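You operate a simulated robot arm through the tools that you are given. There is no shell and no other tool. Be economical: measure what you need, move in short steps, check, and stop when the job is done.

The job below is to be done with a simulated robot arm. You get a single attempt, and the scene is never put back.

TASK
Gauge the block that the slip names and rack it with its twin.
Fine: it reads the slip's figure; the gauged one on the peg at the end away from the rack's handle, its twin on the peg by the handle; the gauge arm ends parked.
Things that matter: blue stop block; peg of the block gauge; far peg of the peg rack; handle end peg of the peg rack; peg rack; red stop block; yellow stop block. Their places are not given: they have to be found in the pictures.

It is judged by the outcome, as a careful person would: the job done as asked, and still so three seconds after it is handed in. It fails if anything else is knocked over, pushed out of place, dropped, spilled or broken.

THE ROBOT
A 7-joint arm with a two-finger parallel gripper, fixed in place. Base frame: the origin is at the foot of the arm, x ahead of it, y to its left, z up; the work surface is at about z = 0. Units: cm, degrees, N and s.
With the tool pointing down near the work surface it reaches from about 24 to 62 cm from the base axis. Its first joint turns from -66.0 to 66.0 degrees. Payload 2.6 kg.
The TCP is the grasp point between the finger pads, 3 cm short of the fingertips. In the tool frame z runs along the fingers and y along their closing line. Largest opening 9.4 cm; finger width 2.8, thickness 1; the body of the gripper, 5 by 9.6 cm, starts 5.5 cm behind the TCP.
Orientation is that of the tool frame in the base frame, as [roll, pitch, yaw] about the fixed x, y, z axes, in that order (R = Rz(yaw) Ry(pitch) Rx(roll)). With the fingers straight down and closing along the base's y, the tool's x points along the base's -x, its y along +y and its z along -z.

THE INTERFACE
- The arm moves only by the tool jog_arm. Its argument "moves" is a list of rows, each an object of numbers (a shift or turn left out is 0, a gripper value left out holds the last): "tx", "ty", "tz": the shift along the tool's x, y, z in units of 30 mm (1.0 is 30 mm); "wx", "wy", "wz": the turn, a rotation vector about the tool's x, y, z in units of 6 degrees (1.0 is 6 degrees); "jaw": the gripper command, from -1 (shut) to 1 (fully open), values between in proportion. In form: [{"tx": .., "ty": .., "tz": .., "wx": .., "wy": .., "wz": .., "jaw": ..}, ...]. A call has 1 to 12 rows; each row shifts and turns the commanded pose from where the row before left it, along the tool's axes as they then stand. A call with a number of a shift or a turn outside -1 to 1 is refused whole. Rows are played at 5 a second. More than 5 cm and 8.6 degrees between two rows, or a gripper value outside its range, and nothing of the call is played. Where a pose cannot be reached the arm comes as near as it can. A force on the tool above 40 N (or 10 N above the force at the start of the call, whichever is more), or a blocked arm, ends the call early, and 0.2 s more pass. Each finger travels about 7.2 cm/s and halts on what it meets, pressing with about 33 N; the grip force reading is that of the motor and also rises with nothing between the fingers. The clock runs only during rows and for 0.2 s after the last one: add rows that do not move to give the fingers time. The reply holds the time, the measured pose of the TCP, the force on the tool along the base axes, the opening and the grip force, in the units named above and with some noise.
- Cameras (640 x 400 px; columns grow to the right, rows downward): "scene" is fixed at [3.82, 45, 54.51]; the picture's right is [-0.66, -0.75, 0.00], its down [-0.57, 0.49, -0.66] and it looks along [0.50, -0.43, -0.75] (base axes); focal length 262 px, centre (320, 200). "wrist" rides on the gripper at [-3.7, 0, -5.8] in the tool frame; the picture's right is [0.00, -1.00, 0.00], its down [0.97, 0.00, -0.24] and it looks along [0.24, 0.00, 0.97] (tool axes); focal length 218 px, centre (320, 200).
- camera(camera): a new picture of that camera. It takes no simulated time.
- measure_at(camera, pixels): for up to 12 pixels [column, row] of the newest picture of that camera ("zoom" is the newest enlarged one), the place [x, y, z] in the base frame of the surface seen there, good to about 0.2 cm. It takes no simulated time.
- close_up(camera, box): a new picture of the part [left, top, right, bottom] of that camera's present view, enlarged. It takes no simulated time.
- finish_job(): hands the job in; it is judged then, once.

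Keep the steps short. Do not move on a guess: measure, check each grasp and each placing, and mend mistakes. In all there are 80 turns and 54 pictures (those below and enlarged ones count). Leave the gripper open and the arm clear of the work at the hand-in unless told otherwise, and finish with a single line.

The tools are called after "Call:" as name(argument=value, ...) on one line, values as JSON. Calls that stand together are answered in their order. jog_arm: Moves the arm, as the interface text tells. Its arguments: {"type":"object","properties":{"moves":{"type":"array"}},"required":["moves"]} The other tools are called the same way: camera (camera) takes a picture; measure_at (camera, pixels) gives the place of the surface under pixels of a picture; close_up (camera, box) takes an enlarged picture of a part of a camera's view; finish_job () hands the job in.

At the start:

```text
clock: 0.0
tool_pos: [38.94, 22.85, 28.8]
ee_rot: [179.9, 0.1, 179.9]
force: [-0.2, 0.9, -0.7]
finger_gap: 9.41
gripper_force: 0.0
```

scene: 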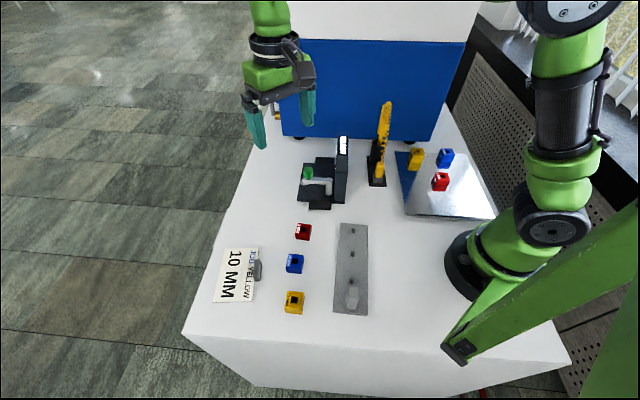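
wrist: 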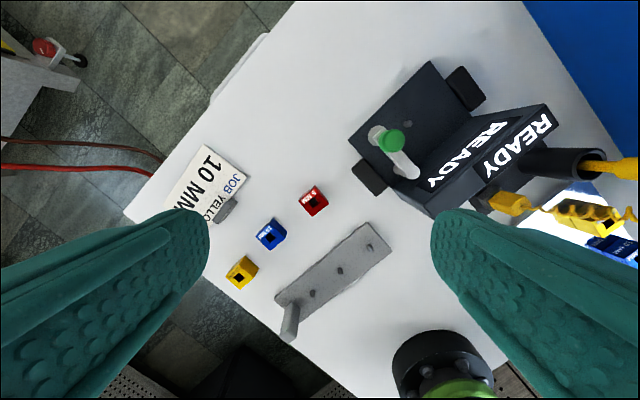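

I see a slip (about 237,275) reading "JOB YELLOW 10 MM", blocks, a rack and a gauge. I'll enlarge these areas first.

Call:
close_up(camera="scene", box=[200, 210, 400, 335])

Call:
close_up(camera="scene", box=[280, 90, 500, 227])

Call:
close_up(camera="wrist", box=[160, 130, 400, 280])

Call:
close_up(camera="wrist", box=[330, 50, 640, 244])

```text
3.20 times, centred on (300, 272) of scene
```

zoom: 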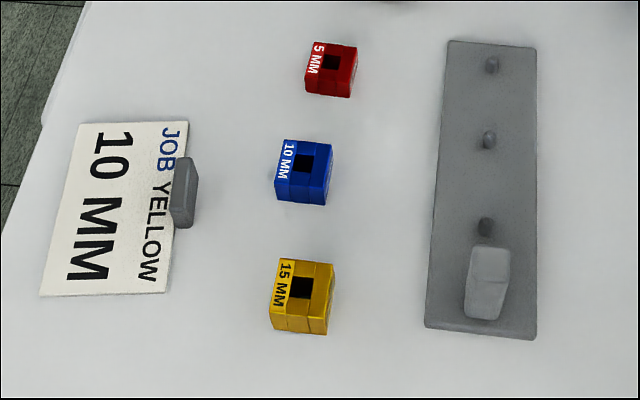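

```text
2.91 times, centred on (390, 158) of scene
```

zoom: 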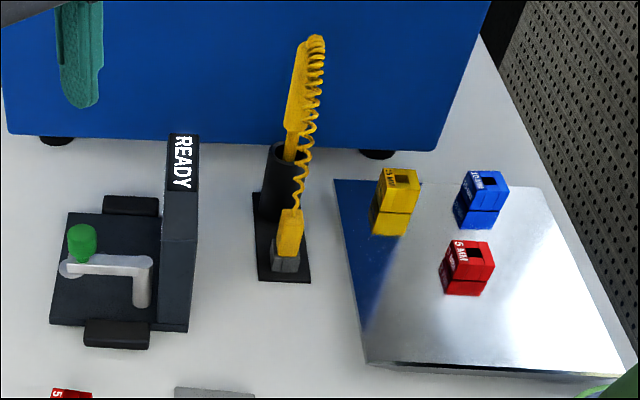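

```text
2.67 times, centred on (280, 205) of wrist
```

zoom: 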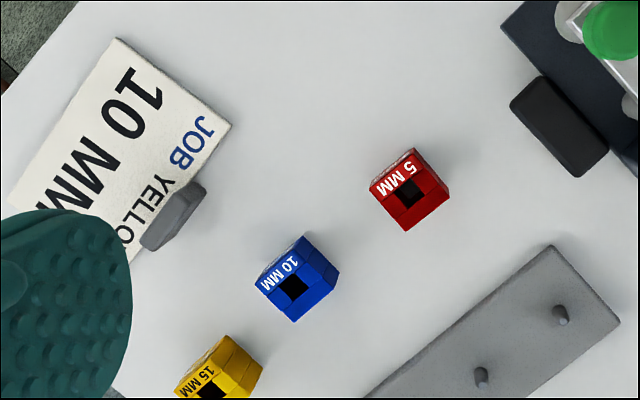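

```text
2.06 times, centred on (485, 147) of wrist
```

zoom: 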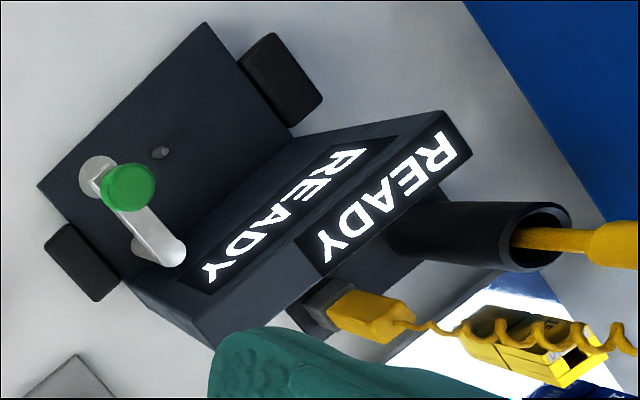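

I need the labels on the tray blocks and the sides of the near ones, so I'll enlarge further.

Call:
close_up(camera="scene", box=[400, 140, 464, 180])

Call:
close_up(camera="scene", box=[270, 215, 334, 255])

Call:
close_up(camera="scene", box=[210, 240, 306, 320])

Call:
measure_at(camera="scene", pixels=[[303, 229], [294, 261], [294, 299], [415, 155], [352, 231], [352, 256], [350, 282], [352, 300], [308, 172], [330, 188], [445, 155], [440, 178]])

```text
10.00 times, centred on (432, 160) of scene
```

zoom: 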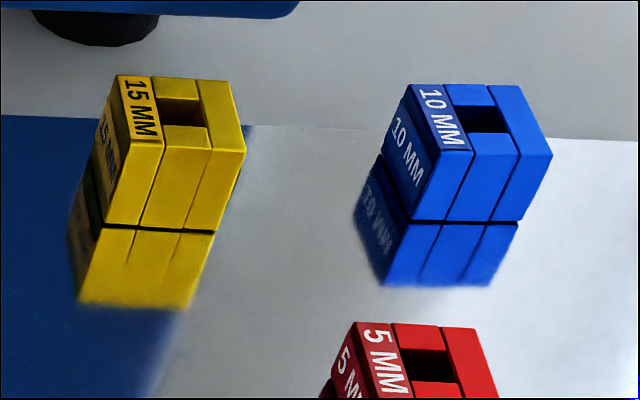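

```text
10.00 times, centred on (302, 235) of scene
```

zoom: 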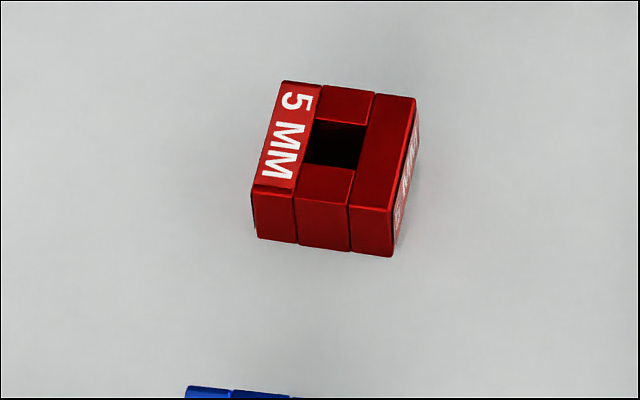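

```text
5.00 times, centred on (258, 280) of scene
```

zoom: 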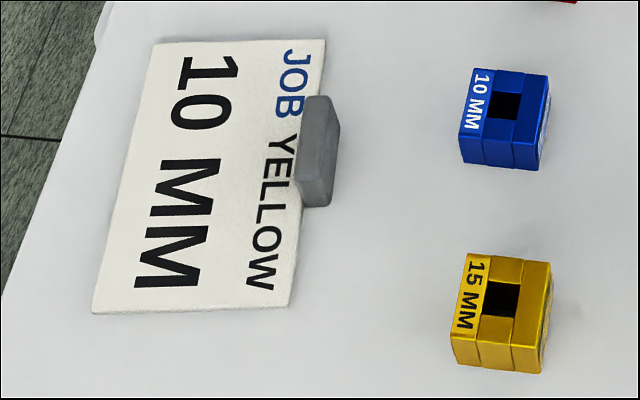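

```text
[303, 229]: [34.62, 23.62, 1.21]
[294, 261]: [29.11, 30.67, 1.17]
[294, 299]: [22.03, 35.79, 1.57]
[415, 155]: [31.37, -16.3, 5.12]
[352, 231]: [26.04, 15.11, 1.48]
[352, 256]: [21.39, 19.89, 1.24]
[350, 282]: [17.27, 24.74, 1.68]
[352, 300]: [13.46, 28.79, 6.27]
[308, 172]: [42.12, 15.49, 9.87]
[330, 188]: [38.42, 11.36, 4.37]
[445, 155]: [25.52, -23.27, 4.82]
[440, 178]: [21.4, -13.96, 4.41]
```

The slip reads "JOB YELLOW / 10 MM". The blocks are marked red 5, blue 10 and yellow 15, with one set near the slip and one on the mirror tray. I need to understand the gauge, so I'll move above it and look down.

Call:
jog_arm(moves=[{"ty": -1}, {"ty": -1}, {"ty": -1, "tx": -0.7}, {"tz": 0.5}])

Call:
camera(camera="wrist")

Call:
close_up(camera="scene", box=[290, 130, 354, 215])

```text
clock: 1.0
tool_pos: [41.03, 13.87, 27.36]
ee_rot: [-180.0, 0.0, -179.9]
force: [-0.4, 0.3, 0.9]
finger_gap: 9.38
gripper_force: 0.1
```

```text
44 pictures are left
```

wrist: 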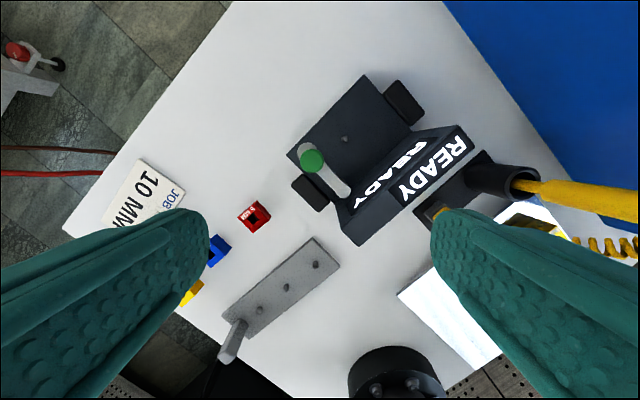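

```text
4.71 times, centred on (322, 172) of scene
```

zoom: 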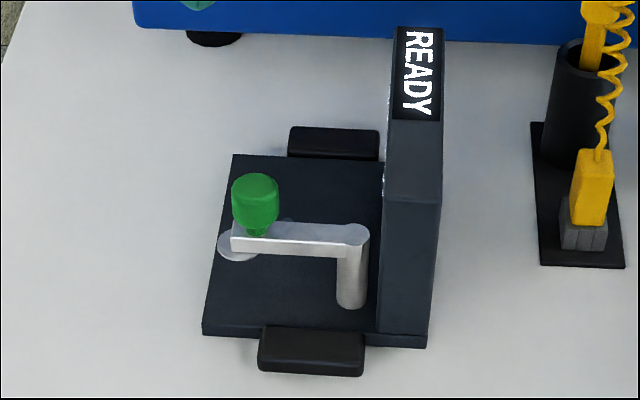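

Call:
close_up(camera="wrist", box=[270, 60, 480, 250])

Call:
measure_at(camera="wrist", pixels=[[345, 139], [311, 160], [341, 190], [330, 115], [288, 158], [363, 78], [345, 238], [465, 135], [443, 125], [300, 151], [328, 178], [380, 145]])

Call:
measure_at(camera="scene", pixels=[[308, 170], [315, 182], [331, 180], [338, 179], [338, 192], [303, 182], [328, 170]])

```text
2.11 times, centred on (375, 155) of wrist
```

zoom: 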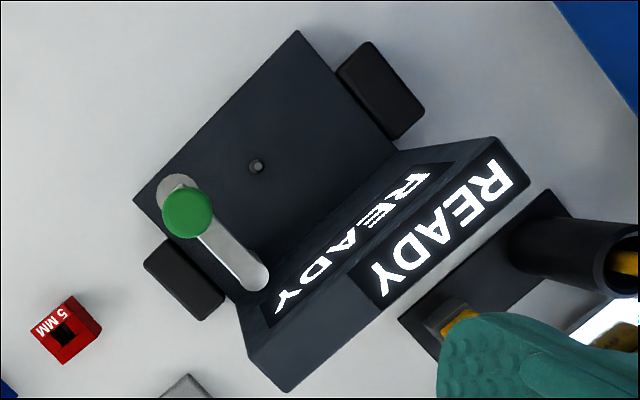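

```text
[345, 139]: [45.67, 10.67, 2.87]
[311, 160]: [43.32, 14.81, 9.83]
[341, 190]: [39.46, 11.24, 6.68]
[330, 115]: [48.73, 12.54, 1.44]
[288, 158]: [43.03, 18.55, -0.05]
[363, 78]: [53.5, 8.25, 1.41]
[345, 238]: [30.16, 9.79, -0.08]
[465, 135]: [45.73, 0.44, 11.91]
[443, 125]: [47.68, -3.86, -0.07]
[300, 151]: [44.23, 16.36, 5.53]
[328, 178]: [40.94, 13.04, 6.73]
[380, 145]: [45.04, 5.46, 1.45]
```

```text
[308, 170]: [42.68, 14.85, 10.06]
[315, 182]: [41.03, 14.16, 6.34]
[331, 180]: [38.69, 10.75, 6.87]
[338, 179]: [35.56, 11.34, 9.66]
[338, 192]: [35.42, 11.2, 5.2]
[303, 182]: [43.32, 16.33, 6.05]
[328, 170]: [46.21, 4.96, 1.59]
```

The gauge peg is at about (45.7, 10.7). The arm pivots at about (39, 11), and its knob is at (43.3, 14.8, z 10). Next I'll look at the near blocks from above.

Call:
jog_arm(moves=[{"ty": 1, "tx": 0.74}, {"ty": 1, "tx": 0.74}, {"ty": 1, "tx": 0.74}, {"ty": 1, "tx": 0.74}, {"ty": 1, "tx": 0.74}, {"tz": 1}, {"tz": 1}, {"tz": 0.4}])

Call:
camera(camera="wrist")

```text
clock: 2.8
tool_pos: [29.82, 28.77, 19.98]
ee_rot: [179.9, 0.0, -179.9]
force: [-0.9, 1.2, 0.0]
finger_gap: 9.4
gripper_force: 0.1
```

```text
41 pictures are left
```

wrist: 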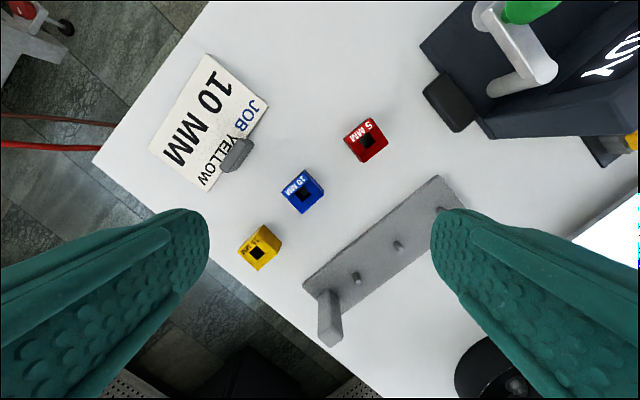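

Call:
close_up(camera="wrist", box=[210, 105, 410, 280])

Call:
close_up(camera="wrist", box=[140, 50, 280, 200])

Call:
close_up(camera="wrist", box=[290, 160, 470, 350])

```text
2.29 times, centred on (310, 192) of wrist
```

zoom: 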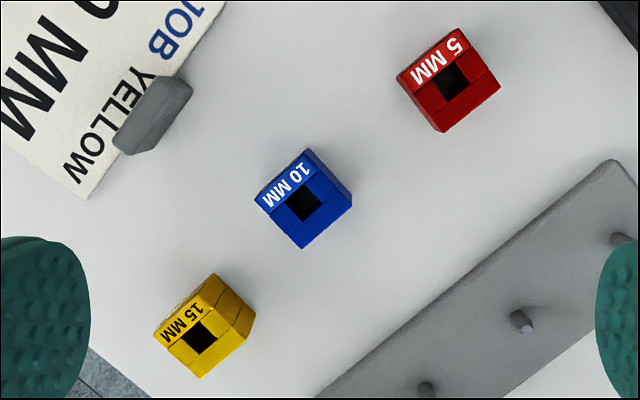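

```text
2.67 times, centred on (210, 125) of wrist
```

zoom: 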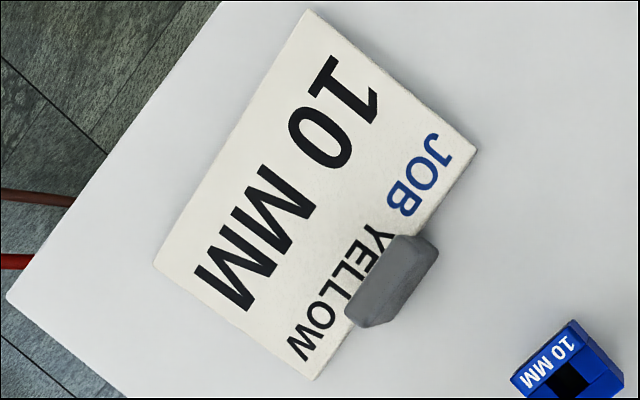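

```text
2.11 times, centred on (380, 255) of wrist
```

zoom: 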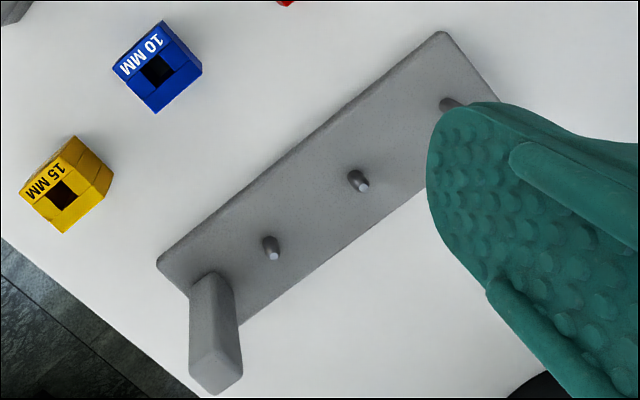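

Now I'll measure the block tops, side by side across both sets.

Call:
measure_at(camera="wrist", pixels=[[259, 240], [247, 255], [269, 246], [303, 184], [291, 196], [313, 193], [367, 125], [355, 141], [377, 138], [357, 277], [398, 245], [320, 290]])

Call:
measure_at(camera="scene", pixels=[[413, 150], [423, 153], [421, 165], [442, 150], [452, 154], [449, 161], [437, 175], [446, 176], [425, 205], [460, 210], [302, 226], [294, 258]])

```text
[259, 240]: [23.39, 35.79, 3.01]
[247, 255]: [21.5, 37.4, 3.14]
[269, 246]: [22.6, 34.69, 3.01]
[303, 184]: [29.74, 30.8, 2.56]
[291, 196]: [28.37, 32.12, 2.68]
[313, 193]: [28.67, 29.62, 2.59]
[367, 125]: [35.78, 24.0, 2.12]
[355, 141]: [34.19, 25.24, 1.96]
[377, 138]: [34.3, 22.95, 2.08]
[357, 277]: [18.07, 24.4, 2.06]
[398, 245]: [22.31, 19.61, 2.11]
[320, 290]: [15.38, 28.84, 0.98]
```

```text
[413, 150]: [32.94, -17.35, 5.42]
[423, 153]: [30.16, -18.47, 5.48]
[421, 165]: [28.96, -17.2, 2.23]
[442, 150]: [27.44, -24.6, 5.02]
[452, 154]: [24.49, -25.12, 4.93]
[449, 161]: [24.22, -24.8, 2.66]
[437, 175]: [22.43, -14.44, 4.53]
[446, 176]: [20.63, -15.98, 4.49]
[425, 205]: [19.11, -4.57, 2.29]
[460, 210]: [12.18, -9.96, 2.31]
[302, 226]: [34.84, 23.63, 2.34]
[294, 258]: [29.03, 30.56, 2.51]
```

The block heights follow their marks: red 2.05, blue 2.6 and yellow 3.05 cm, in steps of 5 mm. The tray set matches. The slip's figure, 10 MM, and the blue ink of "JOB" both point to blue, and only a blue block can gauge at 10. I'll take blue and look closely at its geometry.

Call:
close_up(camera="wrist", box=[270, 162, 334, 222])

```text
6.67 times, centred on (302, 192) of wrist
```

zoom: 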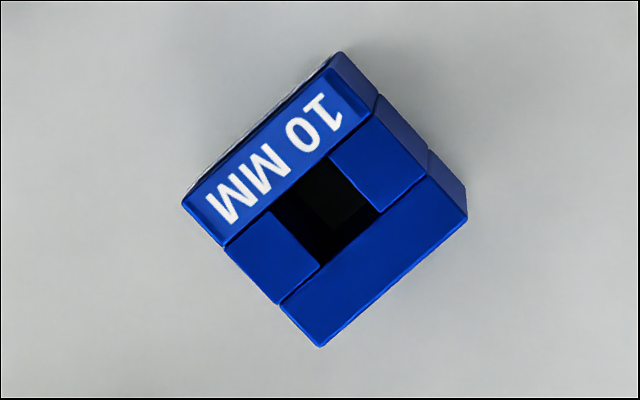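

Call:
measure_at(camera="zoom", pixels=[[328, 75], [192, 205], [458, 222], [318, 338], [355, 200], [280, 220], [300, 260], [400, 235], [350, 175]])

```text
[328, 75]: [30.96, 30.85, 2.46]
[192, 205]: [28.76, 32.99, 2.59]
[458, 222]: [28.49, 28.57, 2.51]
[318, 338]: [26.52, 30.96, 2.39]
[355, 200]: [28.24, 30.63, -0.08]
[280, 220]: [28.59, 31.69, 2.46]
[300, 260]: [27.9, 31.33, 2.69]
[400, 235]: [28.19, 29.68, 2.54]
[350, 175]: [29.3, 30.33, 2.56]
```

Blue's centre is about (28.7, 30.84), edges about 3.3 cm, turned about 43°. I'll line the gripper up above it, closing along the 135° direction, with a moderate opening.

Call:
jog_arm(moves=[{"tx": 0.38, "ty": 0.69, "jaw": 0.28}, {"wz": -1}, {"wz": -1}, {"wz": -1}, {"wz": -1}, {"wz": -1}, {"wz": -1}, {"wz": -1}, {"wz": -0.2}, {"tz": 1}, {"tz": 1}, {"tz": 1}])

Call:
camera(camera="wrist")

```text
clock: 5.4
tool_pos: [28.73, 31.08, 11.22]
ee_rot: [180.0, -0.1, -136.7]
force: [-0.1, -0.4, 0.1]
finger_gap: 5.99
gripper_force: 0.1
```

```text
36 pictures are left
```

wrist: 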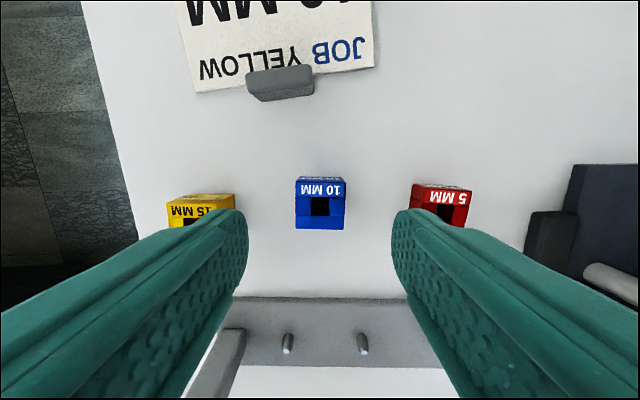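

The block is square to the fingers and centred at column 320. I'll check its fore-aft position.

Call:
measure_at(camera="wrist", pixels=[[299, 183], [342, 183], [298, 212], [341, 213], [320, 212], [309, 205], [331, 205]])

```text
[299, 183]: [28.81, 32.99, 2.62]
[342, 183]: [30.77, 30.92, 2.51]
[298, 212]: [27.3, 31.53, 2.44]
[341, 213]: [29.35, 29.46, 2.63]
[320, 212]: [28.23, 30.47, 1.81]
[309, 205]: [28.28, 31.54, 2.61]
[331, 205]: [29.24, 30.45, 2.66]
```

Aligned. I'll go down to z≈3.7 and close.

Call:
jog_arm(moves=[{"tx": 0.05, "ty": -0.04, "tz": 0.8}, {"tz": 0.8}, {"tz": 0.7}, {"tz": 0.2}, {"jaw": -1}, {}, {}, {}])

```text
clock: 7.2
tool_pos: [28.74, 30.79, 3.65]
ee_rot: [180.0, 0.0, -136.7]
force: [-0.5, 0.2, 0.6]
finger_gap: 3.34
gripper_force: 33.2
```

Gripped: the opening is 3.34 cm, which matches the block. I'll lift and travel toward the gauge.

Call:
jog_arm(moves=[{"tz": -1}, {"tz": -1}, {"tz": -1}, {"tz": -1}, {"tz": -0.6}, {"ty": -1}, {"ty": -1}, {"ty": -1}, {"ty": -1}, {"ty": -1}])

Call:
camera(camera="wrist")

```text
clock: 9.4
tool_pos: [39.12, 19.66, 17.55]
ee_rot: [180.0, -0.1, -136.7]
force: [-0.7, -0.3, -0.8]
finger_gap: 3.36
gripper_force: 33.0
```

```text
35 pictures are left
```

wrist: 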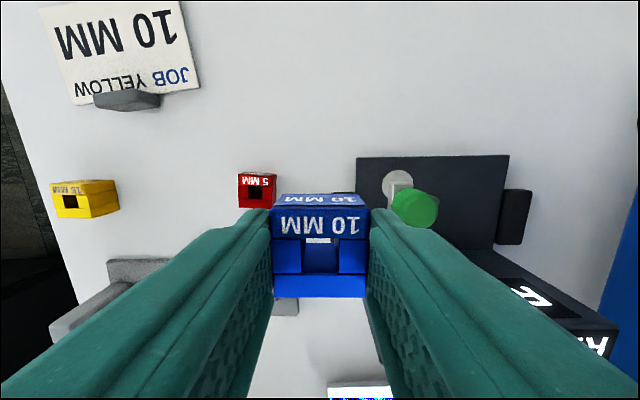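

The knob hides the peg from here. Before I shift for a better view, I'll check how tall the yellow pole beside the gauge is, and measure the held block.

Call:
measure_at(camera="scene", pixels=[[386, 104], [383, 125], [379, 140], [376, 155], [380, 168], [343, 140]])

Call:
measure_at(camera="wrist", pixels=[[280, 226], [360, 226], [285, 260], [355, 260], [280, 288], [362, 288], [320, 218], [320, 290], [398, 180], [415, 205]])

```text
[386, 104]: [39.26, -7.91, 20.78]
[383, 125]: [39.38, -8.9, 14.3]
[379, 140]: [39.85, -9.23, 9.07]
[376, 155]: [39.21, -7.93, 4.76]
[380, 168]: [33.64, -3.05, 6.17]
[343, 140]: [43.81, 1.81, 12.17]
```

```text
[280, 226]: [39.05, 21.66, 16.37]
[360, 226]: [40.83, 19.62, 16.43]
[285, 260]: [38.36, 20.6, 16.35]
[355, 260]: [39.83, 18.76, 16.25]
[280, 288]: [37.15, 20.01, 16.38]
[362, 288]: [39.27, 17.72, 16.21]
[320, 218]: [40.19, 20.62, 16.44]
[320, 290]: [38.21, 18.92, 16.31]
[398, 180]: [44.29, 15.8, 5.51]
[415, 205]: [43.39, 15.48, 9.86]
```

The held block's centre matches the TCP. I'll shift so the camera sits over the gauge peg.

Call:
jog_arm(moves=[{"ty": -1}, {"ty": -1}, {"ty": -1}, {"ty": -0.68}, {"tx": 1}, {"tx": 1.0}, {}])

Call:
camera(camera="wrist")

```text
clock: 11.0
tool_pos: [42.19, 7.57, 17.46]
ee_rot: [180.0, -0.1, -136.9]
force: [0.0, -0.1, -0.4]
finger_gap: 3.37
gripper_force: 32.6
```

```text
34 pictures are left
```

wrist: 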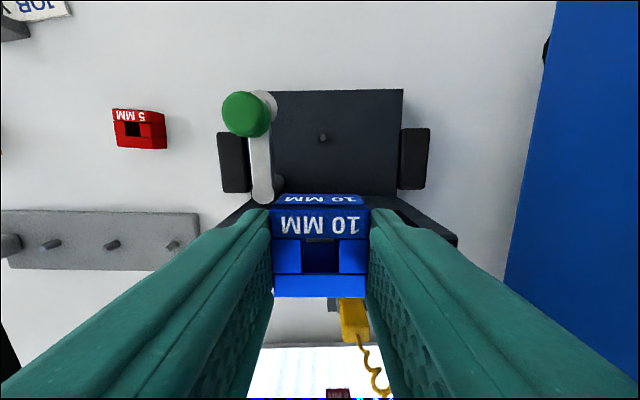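

Call:
close_up(camera="wrist", box=[210, 80, 440, 224])

Call:
measure_at(camera="wrist", pixels=[[322, 138], [323, 140], [321, 135], [264, 95], [272, 100], [264, 190], [258, 145], [246, 114], [310, 160]])

```text
2.78 times, centred on (325, 152) of wrist
```

zoom: 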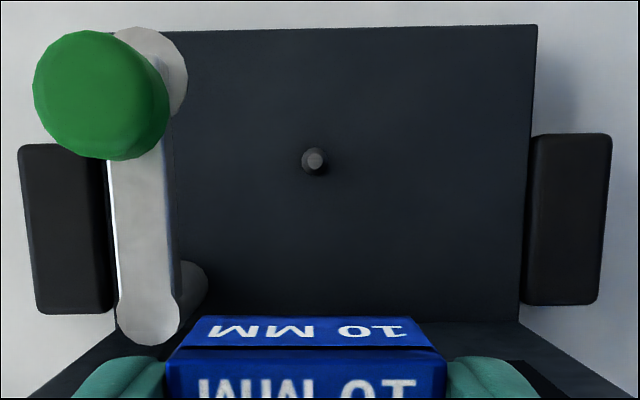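

```text
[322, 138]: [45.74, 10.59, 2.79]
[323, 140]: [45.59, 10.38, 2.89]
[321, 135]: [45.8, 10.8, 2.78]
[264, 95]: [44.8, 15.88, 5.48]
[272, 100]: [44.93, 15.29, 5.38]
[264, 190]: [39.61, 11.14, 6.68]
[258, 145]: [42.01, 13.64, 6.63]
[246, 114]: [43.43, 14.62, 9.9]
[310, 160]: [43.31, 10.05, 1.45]
```

The gauge peg is at (45.68, 10.57), with its top at 2.85 and the base at 1.45. I'll move over it and go down to just above the peg.

Call:
jog_arm(moves=[{"tx": -0.8, "ty": -0.065}, {"tx": -0.73}, {"tz": 1}, {"tz": 1}, {"tz": 0.9}, {"tz": 0.3}, {}])

Call:
camera(camera="wrist")

Call:
close_up(camera="scene", box=[280, 120, 376, 200])

```text
clock: 12.6
tool_pos: [45.76, 10.72, 7.81]
ee_rot: [-180.0, 0.0, -136.8]
force: [-1.0, 0.0, -0.5]
finger_gap: 3.37
gripper_force: 32.7
```

```text
32 pictures are left
```

wrist: 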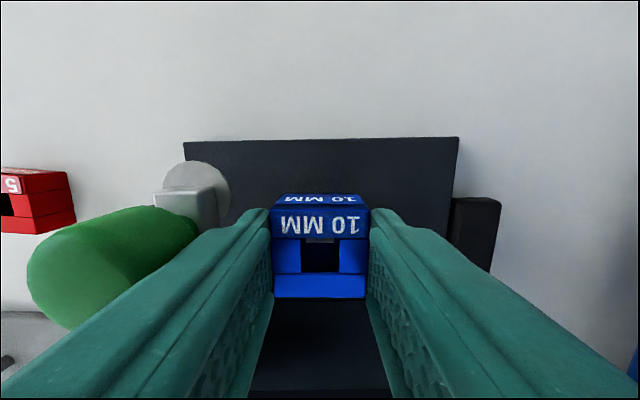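

```text
5.00 times, centred on (328, 160) of scene
```

zoom: 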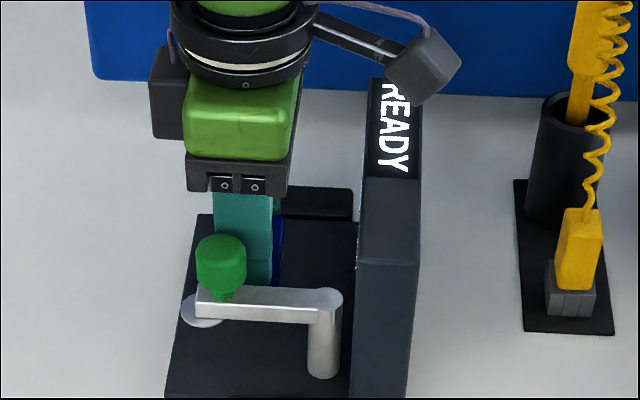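

A grey box on the gripper's display side looks close to the display top. I'll measure it before descending.

Call:
measure_at(camera="zoom", pixels=[[425, 75], [405, 88], [440, 95], [395, 65], [440, 50], [395, 140], [240, 185], [225, 250], [360, 40]])

Call:
close_up(camera="wrist", box=[290, 220, 350, 290])

```text
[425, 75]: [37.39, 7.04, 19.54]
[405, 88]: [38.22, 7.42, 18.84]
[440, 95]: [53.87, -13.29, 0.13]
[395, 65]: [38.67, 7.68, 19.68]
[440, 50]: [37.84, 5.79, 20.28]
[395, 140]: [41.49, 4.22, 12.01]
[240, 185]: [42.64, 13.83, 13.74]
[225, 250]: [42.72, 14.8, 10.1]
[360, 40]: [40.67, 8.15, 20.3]
```

```text
5.71 times, centred on (320, 255) of wrist
```

zoom: 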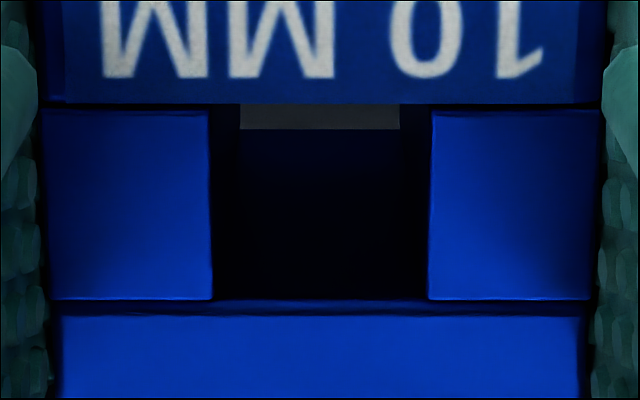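

There's clearance: the box is at z 19 and the display at 12. I'll correct slightly and lower the block onto the peg.

Call:
jog_arm(moves=[{"tx": 0.053, "ty": -0.02}, {}, {"tz": 0.3}, {"tz": 0.3}, {"tz": 0.25}, {}])

```text
clock: 14.0
tool_pos: [45.63, 10.55, 5.35]
ee_rot: [180.0, 0.1, -136.8]
force: [-0.7, 0.2, -0.3]
finger_gap: 3.36
gripper_force: 32.5
```

It threaded with no force. I'll go down the last bit and release a little.

Call:
jog_arm(moves=[{"tz": 0.07}, {"jaw": -0.02}, {}, {}, {"tz": -0.5}, {"tz": -1}, {"tz": -1}, {"tz": -1}, {"tz": -1}])

Call:
camera(camera="wrist")

Call:
close_up(camera="scene", box=[280, 120, 376, 200])

```text
clock: 16.0
tool_pos: [45.67, 10.47, 18.7]
ee_rot: [-180.0, 0.1, -136.7]
force: [0.4, 0.4, -0.1]
finger_gap: 4.6
gripper_force: 0.0
```

```text
29 pictures are left
```

wrist: 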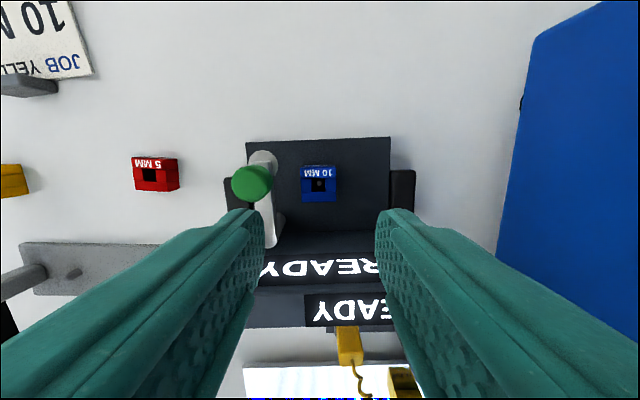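

```text
5.00 times, centred on (328, 160) of scene
```

zoom: 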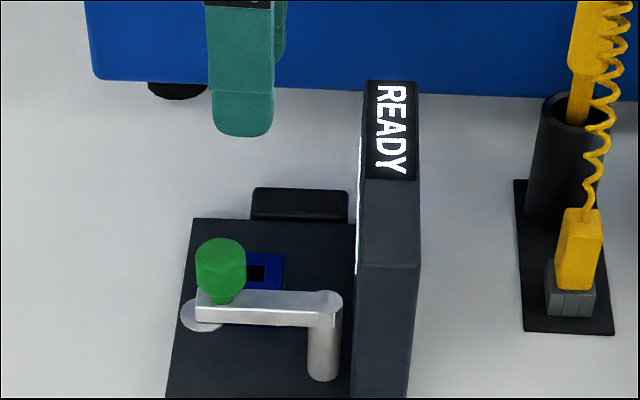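

The blue block sits on the gauge peg, and the display still says READY. Next I'll measure the knob and the pivot to swing the arm over.

Call:
close_up(camera="wrist", box=[225, 135, 345, 255])

Call:
measure_at(camera="zoom", pixels=[[200, 158], [160, 160], [245, 165], [195, 125], [195, 200], [250, 175], [240, 195], [265, 350], [262, 366], [250, 300], [240, 270], [275, 300]])

```text
3.33 times, centred on (285, 195) of wrist
```

zoom: 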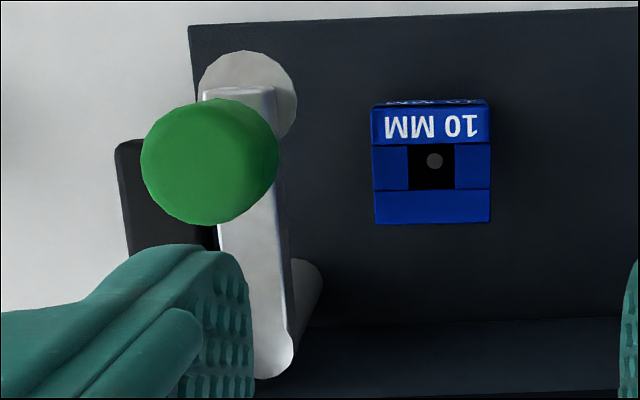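

```text
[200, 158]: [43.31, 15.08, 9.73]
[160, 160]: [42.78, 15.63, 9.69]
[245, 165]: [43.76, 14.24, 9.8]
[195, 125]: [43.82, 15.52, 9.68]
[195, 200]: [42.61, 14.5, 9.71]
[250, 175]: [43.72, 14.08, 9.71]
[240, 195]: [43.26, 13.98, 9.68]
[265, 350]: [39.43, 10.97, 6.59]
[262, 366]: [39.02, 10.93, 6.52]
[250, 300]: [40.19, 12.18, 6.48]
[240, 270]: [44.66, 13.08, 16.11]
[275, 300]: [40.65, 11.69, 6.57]
```

The knob centre is about (43.3, 14.9) and the pivot about (39.45, 11.0). The radius is about 5.5, and it needs about 49° clockwise to reach over the peg. I'll go down around the knob first.

Call:
jog_arm(moves=[{"tx": -0.44, "ty": 0.82}, {"ty": 0.8}, {"tz": 1}, {"tz": 1}, {"tz": 0.4}, {}])

Call:
camera(camera="wrist")

```text
clock: 17.4
tool_pos: [43.22, 14.85, 11.42]
ee_rot: [180.0, 0.1, -136.8]
force: [-1.2, 0.5, -0.6]
finger_gap: 4.63
gripper_force: 0.1
```

```text
26 pictures are left
```

wrist: 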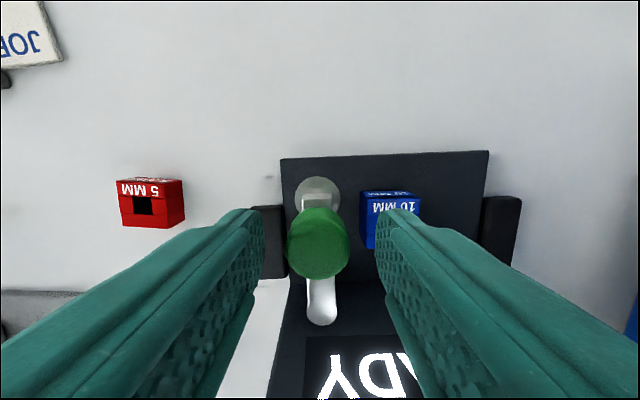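

The knob is centred between the fingers. I'll lower and close on it.

Call:
jog_arm(moves=[{"tz": 0.4}, {"jaw": -1}, {}, {}, {}])

```text
clock: 18.6
tool_pos: [43.17, 14.84, 10.17]
ee_rot: [180.0, 0.0, -136.8]
force: [0.4, 1.0, -0.2]
finger_gap: 2.51
gripper_force: 33.1
```

Held, with the opening at 2.5. I'll swing the arm clockwise in small arcs, halfway first.

Call:
jog_arm(moves=[{"ty": -0.191, "tx": 0.005, "wz": 1}, {"ty": -0.191, "tx": 0.005, "wz": 1}, {"ty": -0.191, "tx": 0.005, "wz": 1}, {"ty": -0.191, "tx": 0.005, "wz": 1}, {}])

Call:
close_up(camera="scene", box=[280, 120, 376, 200])

```text
clock: 19.8
tool_pos: [44.43, 12.89, 10.28]
ee_rot: [-180.0, -0.1, -160.9]
force: [-7.8, -6.8, 9.2]
finger_gap: 2.5
gripper_force: 33.1
```

```text
5.00 times, centred on (328, 160) of scene
```

zoom: 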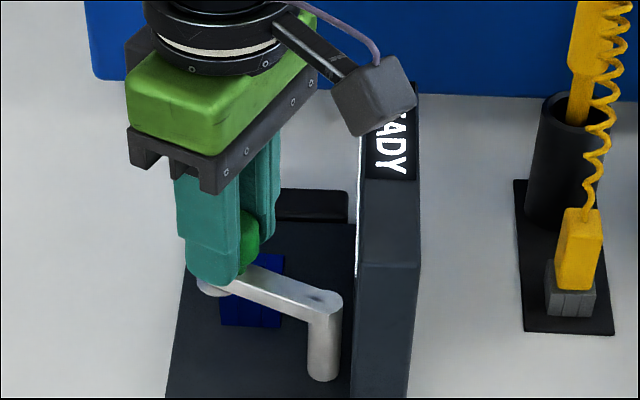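

The arm follows with a modest pull inward. I'll continue with a slightly smaller radius.

Call:
jog_arm(moves=[{"ty": -0.187, "tx": 0.05, "wz": 1}, {"ty": -0.187, "tx": 0.01, "wz": 1}, {"ty": -0.187, "tx": 0.01, "wz": 1}, {"ty": -0.187, "tx": 0.01, "wz": 1}, {}])

Call:
close_up(camera="scene", box=[280, 120, 376, 200])

Call:
camera(camera="wrist")

```text
clock: 21.0
tool_pos: [44.72, 10.77, 10.27]
ee_rot: [-179.9, 0.1, 175.0]
force: [12.4, -0.5, 0.3]
finger_gap: 2.51
gripper_force: 32.6
```

```text
5.00 times, centred on (328, 160) of scene
```

zoom: 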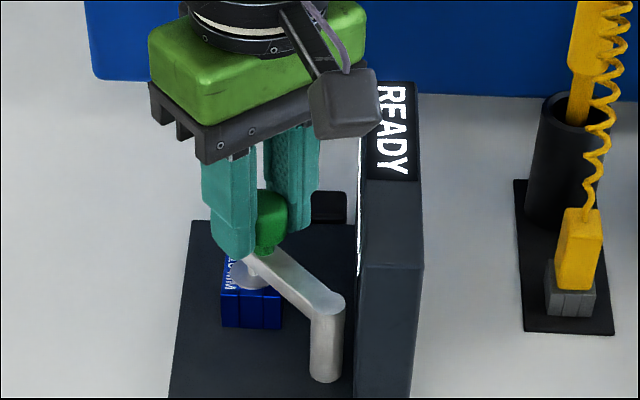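

```text
23 pictures are left
```

wrist: 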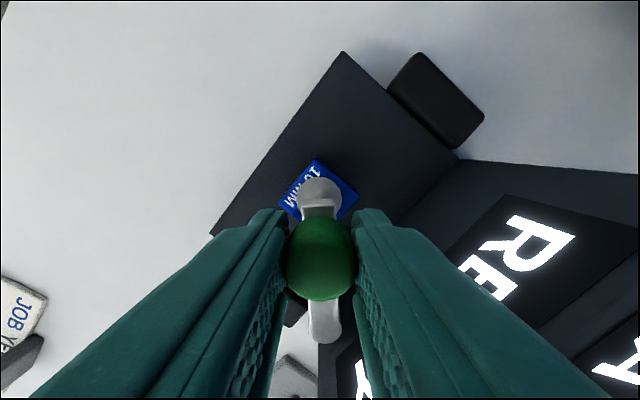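

The foot is over the block and the display still shows READY. I'll release the knob in case my grip is holding the arm up, and look again.

Call:
jog_arm(moves=[{"jaw": -0.2}, {}, {}, {}])

Call:
close_up(camera="scene", box=[280, 120, 376, 200])

```text
clock: 22.0
tool_pos: [44.59, 10.88, 10.25]
ee_rot: [180.0, 0.0, 175.1]
force: [-1.0, -0.5, 0.0]
finger_gap: 3.74
gripper_force: 0.0
```

```text
5.00 times, centred on (328, 160) of scene
```

zoom: 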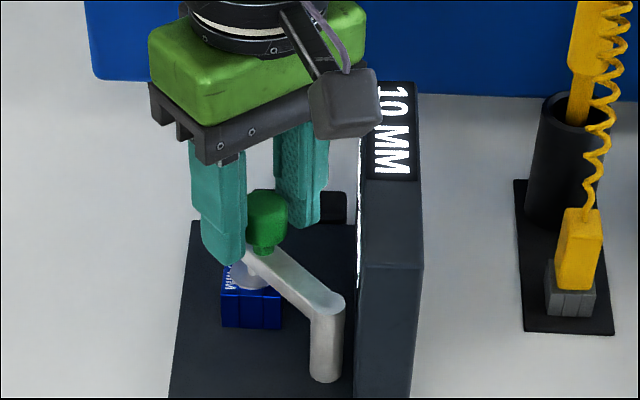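

The display reads 10 MM, which matches the slip. Now I'll park the arm again by pushing the knob back along the arc with the jaws loose, so there is little side force.

Call:
jog_arm(moves=[{"ty": 0.2}, {"ty": 0.183, "tx": 0.01, "wz": -1}, {"ty": 0.183, "tx": 0.01, "wz": -1}, {"ty": 0.183, "tx": 0.01, "wz": -1}, {"ty": 0.183, "tx": 0.01, "wz": -1}, {"ty": 0.183, "tx": 0.01, "wz": -1}, {"ty": 0.183, "tx": 0.01, "wz": -1}, {"ty": 0.183, "tx": 0.01, "wz": -1}, {}])

Call:
camera(camera="wrist")

Call:
close_up(camera="scene", box=[280, 120, 376, 200])

```text
clock: 24.0
tool_pos: [43.6, 14.98, 10.25]
ee_rot: [179.9, 0.1, -142.7]
force: [-0.1, -0.1, 0.4]
finger_gap: 3.74
gripper_force: 0.1
```

```text
21 pictures are left
```

wrist: 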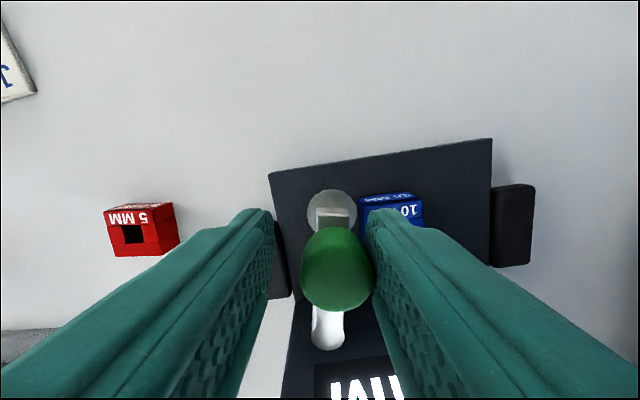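

```text
5.00 times, centred on (328, 160) of scene
```

zoom: 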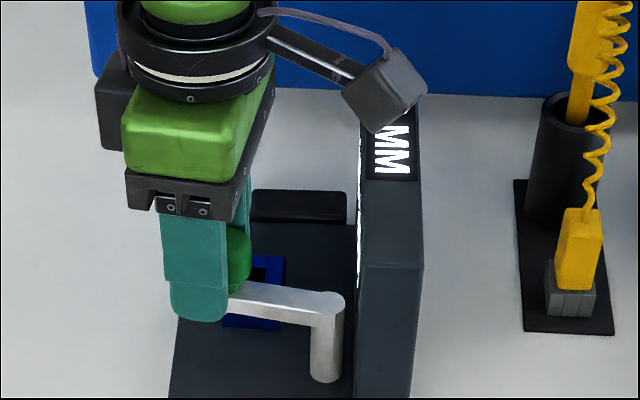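

Nearly parked; it needs about 7° more.

Call:
jog_arm(moves=[{"ty": 0.19, "tx": 0.01, "wz": -1}, {"ty": 0.05}, {}, {}])

Call:
measure_at(camera="wrist", pixels=[[335, 195], [320, 170]])

Call:
close_up(camera="scene", box=[280, 120, 376, 200])

```text
clock: 25.0
tool_pos: [43.16, 15.62, 10.09]
ee_rot: [-180.0, 0.0, -136.8]
force: [0.0, -0.1, -0.4]
finger_gap: 3.78
gripper_force: 0.1
```

```text
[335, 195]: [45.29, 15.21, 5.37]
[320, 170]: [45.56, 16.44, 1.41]
```

```text
5.00 times, centred on (328, 160) of scene
```

zoom: 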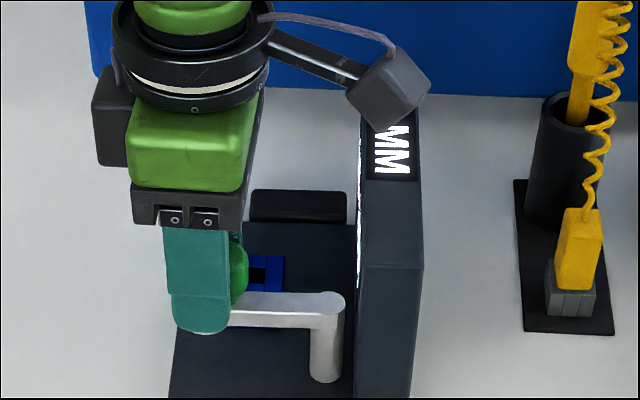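

The arm lies as it did at first. I'll lift clear and check with both views.

Call:
jog_arm(moves=[{"ty": -0.2}, {"tz": -1}, {"tz": -1}, {"tz": -1}, {"ty": -1}, {"ty": -0.5, "tx": 0.3}, {}])

Call:
camera(camera="wrist")

Call:
close_up(camera="scene", box=[280, 120, 376, 200])

```text
clock: 26.6
tool_pos: [46.0, 11.13, 19.21]
ee_rot: [-180.0, 0.0, -136.8]
force: [0.2, -0.8, 0.7]
finger_gap: 3.77
gripper_force: 0.0
```

```text
18 pictures are left
```

wrist: 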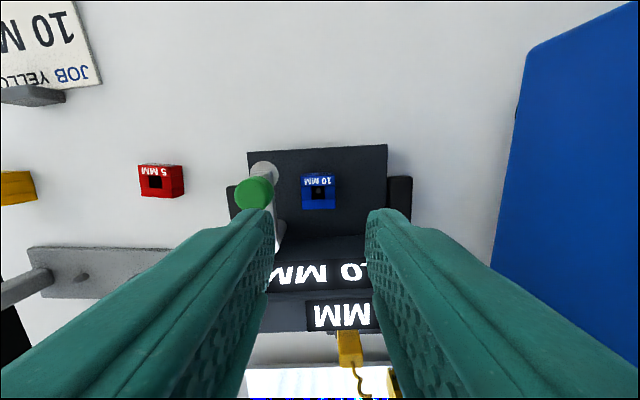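

```text
5.00 times, centred on (328, 160) of scene
```

zoom: 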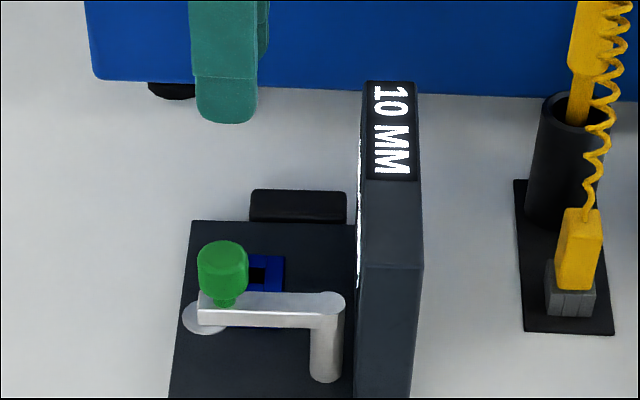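

The arm is parked and the display holds 10 MM. Next I'll pick the gauged block off the peg, so I'll measure it.

Call:
measure_at(camera="wrist", pixels=[[305, 183], [332, 183], [319, 193], [307, 193], [331, 193], [320, 176], [319, 203]])

```text
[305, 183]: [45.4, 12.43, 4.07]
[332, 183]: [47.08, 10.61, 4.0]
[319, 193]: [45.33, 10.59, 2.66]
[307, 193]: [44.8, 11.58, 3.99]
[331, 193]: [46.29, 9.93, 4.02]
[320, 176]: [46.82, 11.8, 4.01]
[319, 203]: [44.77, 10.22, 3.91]
```

Call:
jog_arm(moves=[{"tx": 0.15, "ty": 0.01, "jaw": -0.02}, {"tz": 1}, {"tz": 1}, {"tz": 1}, {"tz": 1}, {}])

Call:
camera(camera="wrist")

```text
clock: 27.7
tool_pos: [45.75, 10.76, 9.78]
ee_rot: [-179.8, 0.3, -137.1]
force: [-1.3, -1.5, 6.6]
finger_gap: 4.65
gripper_force: 0.1
stopped in row 5: the force on the tool passed its limit (the readings are from after the stop); the commanded pose is now the measured one
```

```text
16 pictures are left
```

wrist: 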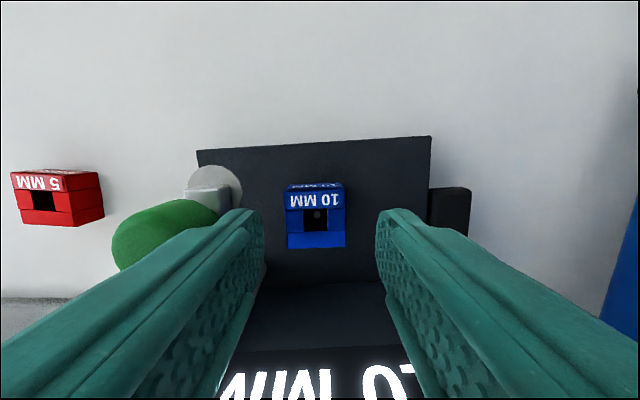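

Contact: the knob sits beside the left finger. I'll back up, narrow the jaws and re-measure.

Call:
measure_at(camera="wrist", pixels=[[289, 212], [343, 212], [301, 222], [331, 222], [316, 240], [316, 190], [200, 225], [160, 235]])

Call:
jog_arm(moves=[{"tz": -0.6}, {"tz": -0.6, "jaw": -0.16}, {}, {}])

Call:
close_up(camera="scene", box=[280, 120, 376, 200])

```text
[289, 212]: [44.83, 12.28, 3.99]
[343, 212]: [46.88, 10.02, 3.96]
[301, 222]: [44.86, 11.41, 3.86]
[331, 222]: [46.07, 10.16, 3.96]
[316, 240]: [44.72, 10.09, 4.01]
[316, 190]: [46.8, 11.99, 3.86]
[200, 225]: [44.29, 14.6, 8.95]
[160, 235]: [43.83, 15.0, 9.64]
```

```text
clock: 28.7
tool_pos: [45.81, 10.74, 13.2]
ee_rot: [-179.7, 0.4, -137.1]
force: [0.4, 0.5, -0.2]
finger_gap: 3.96
gripper_force: 0.1
```

```text
5.00 times, centred on (328, 160) of scene
```

zoom: 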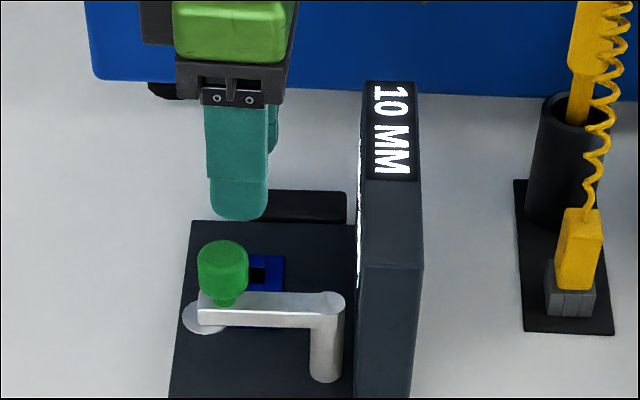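

Nothing was displaced. I'll descend with the narrower jaws, shifted slightly toward the block centre.

Call:
jog_arm(moves=[{"ty": 0.045}, {"tz": 0.6}, {"tz": 0.6}, {"tz": 0.4}, {}])

Call:
camera(camera="wrist")

```text
clock: 29.9
tool_pos: [45.67, 10.94, 8.48]
ee_rot: [-179.8, 0.3, -137.0]
force: [-0.4, -0.3, -0.4]
finger_gap: 3.96
gripper_force: 0.0
```

```text
14 pictures are left
```

wrist: 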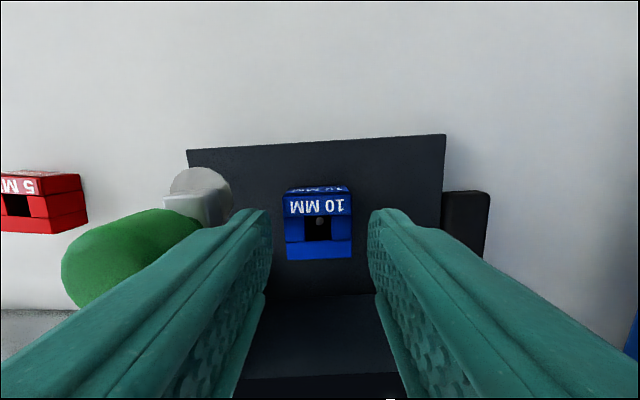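

Past the knob and centred (block at column 318). I'll lower and grip.

Call:
jog_arm(moves=[{"tz": 0.5}, {"tz": 0.5}, {"tz": 0.1}, {"jaw": -1}, {}, {}, {}])

```text
clock: 31.5
tool_pos: [45.59, 10.93, 5.12]
ee_rot: [-179.7, 0.4, -136.8]
force: [0.1, 0.4, 2.4]
finger_gap: 3.35
gripper_force: 33.0
```

Gripped at 3.35. I'll lift straight up, then travel over to the rack.

Call:
jog_arm(moves=[{"tz": -0.6}, {"tz": -0.9}, {"tz": -0.9}, {"tz": -0.9}, {"tz": -0.9}, {"tx": 0.9, "ty": 0.9}, {"tx": 0.9, "ty": 0.9}, {"tx": 0.9, "ty": 0.9}, {"tx": 0.9, "ty": 0.9}, {"tx": 0.9, "ty": 0.9}, {"tx": 0.9, "ty": 0.8}])

Call:
camera(camera="wrist")

```text
clock: 33.9
tool_pos: [22.92, 11.47, 17.78]
ee_rot: [-179.7, 0.3, -137.1]
force: [0.3, 0.2, -1.3]
finger_gap: 3.34
gripper_force: 33.2
```

```text
13 pictures are left
```

wrist: 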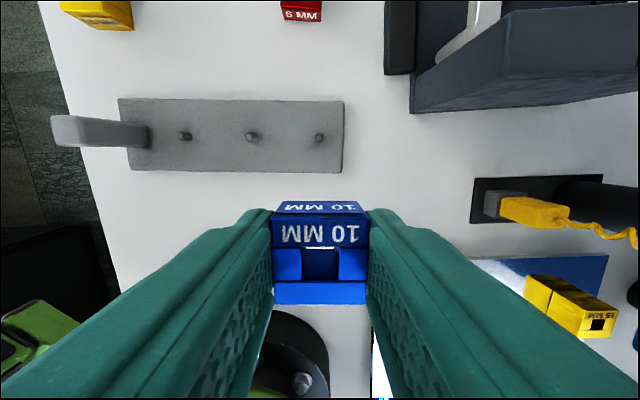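

Call:
measure_at(camera="wrist", pixels=[[319, 137], [318, 138], [320, 139], [250, 136], [249, 134], [183, 135], [182, 134], [330, 160], [280, 150], [150, 135], [80, 130]])

Call:
close_up(camera="wrist", box=[150, 90, 350, 215])

Call:
measure_at(camera="wrist", pixels=[[285, 262], [355, 262], [320, 208], [320, 298]])

```text
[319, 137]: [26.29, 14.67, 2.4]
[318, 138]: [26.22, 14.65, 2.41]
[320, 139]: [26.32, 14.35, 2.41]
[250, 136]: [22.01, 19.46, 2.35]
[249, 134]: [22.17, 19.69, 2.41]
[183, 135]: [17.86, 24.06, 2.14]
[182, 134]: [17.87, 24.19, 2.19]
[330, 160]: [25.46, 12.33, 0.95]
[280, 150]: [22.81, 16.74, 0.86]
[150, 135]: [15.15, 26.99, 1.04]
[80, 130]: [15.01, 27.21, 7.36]
```

```text
3.20 times, centred on (250, 152) of wrist
```

zoom: 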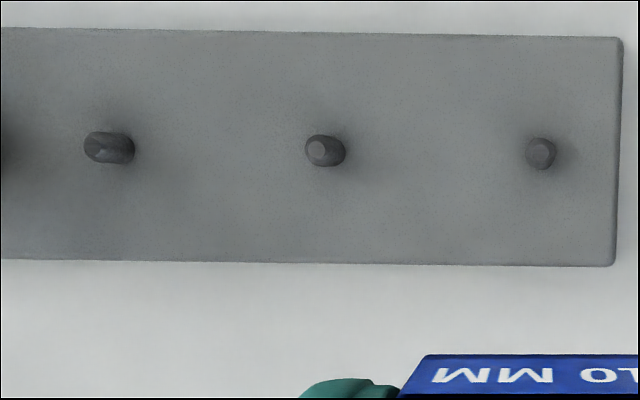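

```text
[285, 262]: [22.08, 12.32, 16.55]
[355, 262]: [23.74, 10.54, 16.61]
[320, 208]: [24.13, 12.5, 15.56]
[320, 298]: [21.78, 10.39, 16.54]
```

The rack pegs are: far at (26.28, 14.65), middle at (22.05, 19.5) and by the handle at (17.82, 24.35). Tops are at 2.4, base at 0.93. I'll move over the far peg and down to just above it.

Call:
jog_arm(moves=[{"tx": -0.8, "ty": 0.014}, {"tx": -0.743}, {"tz": 1}, {"tz": 1}, {"tz": 1}, {"tz": 0.4}, {}, {}])

```text
clock: 35.7
tool_pos: [26.39, 14.62, 7.47]
ee_rot: [-179.8, 0.3, -137.0]
force: [-0.1, -0.5, -1.1]
finger_gap: 3.34
gripper_force: 33.4
```

Within 0.1 cm. I'll lower onto the peg.

Call:
jog_arm(moves=[{"tx": 0.015, "ty": 0.02, "tz": 0.3}, {"tz": 0.3}, {"tz": 0.25}, {}])

```text
clock: 36.7
tool_pos: [26.26, 14.79, 4.91]
ee_rot: [-179.8, 0.2, -136.9]
force: [-0.8, -0.7, -1.8]
finger_gap: 3.37
gripper_force: 32.8
```

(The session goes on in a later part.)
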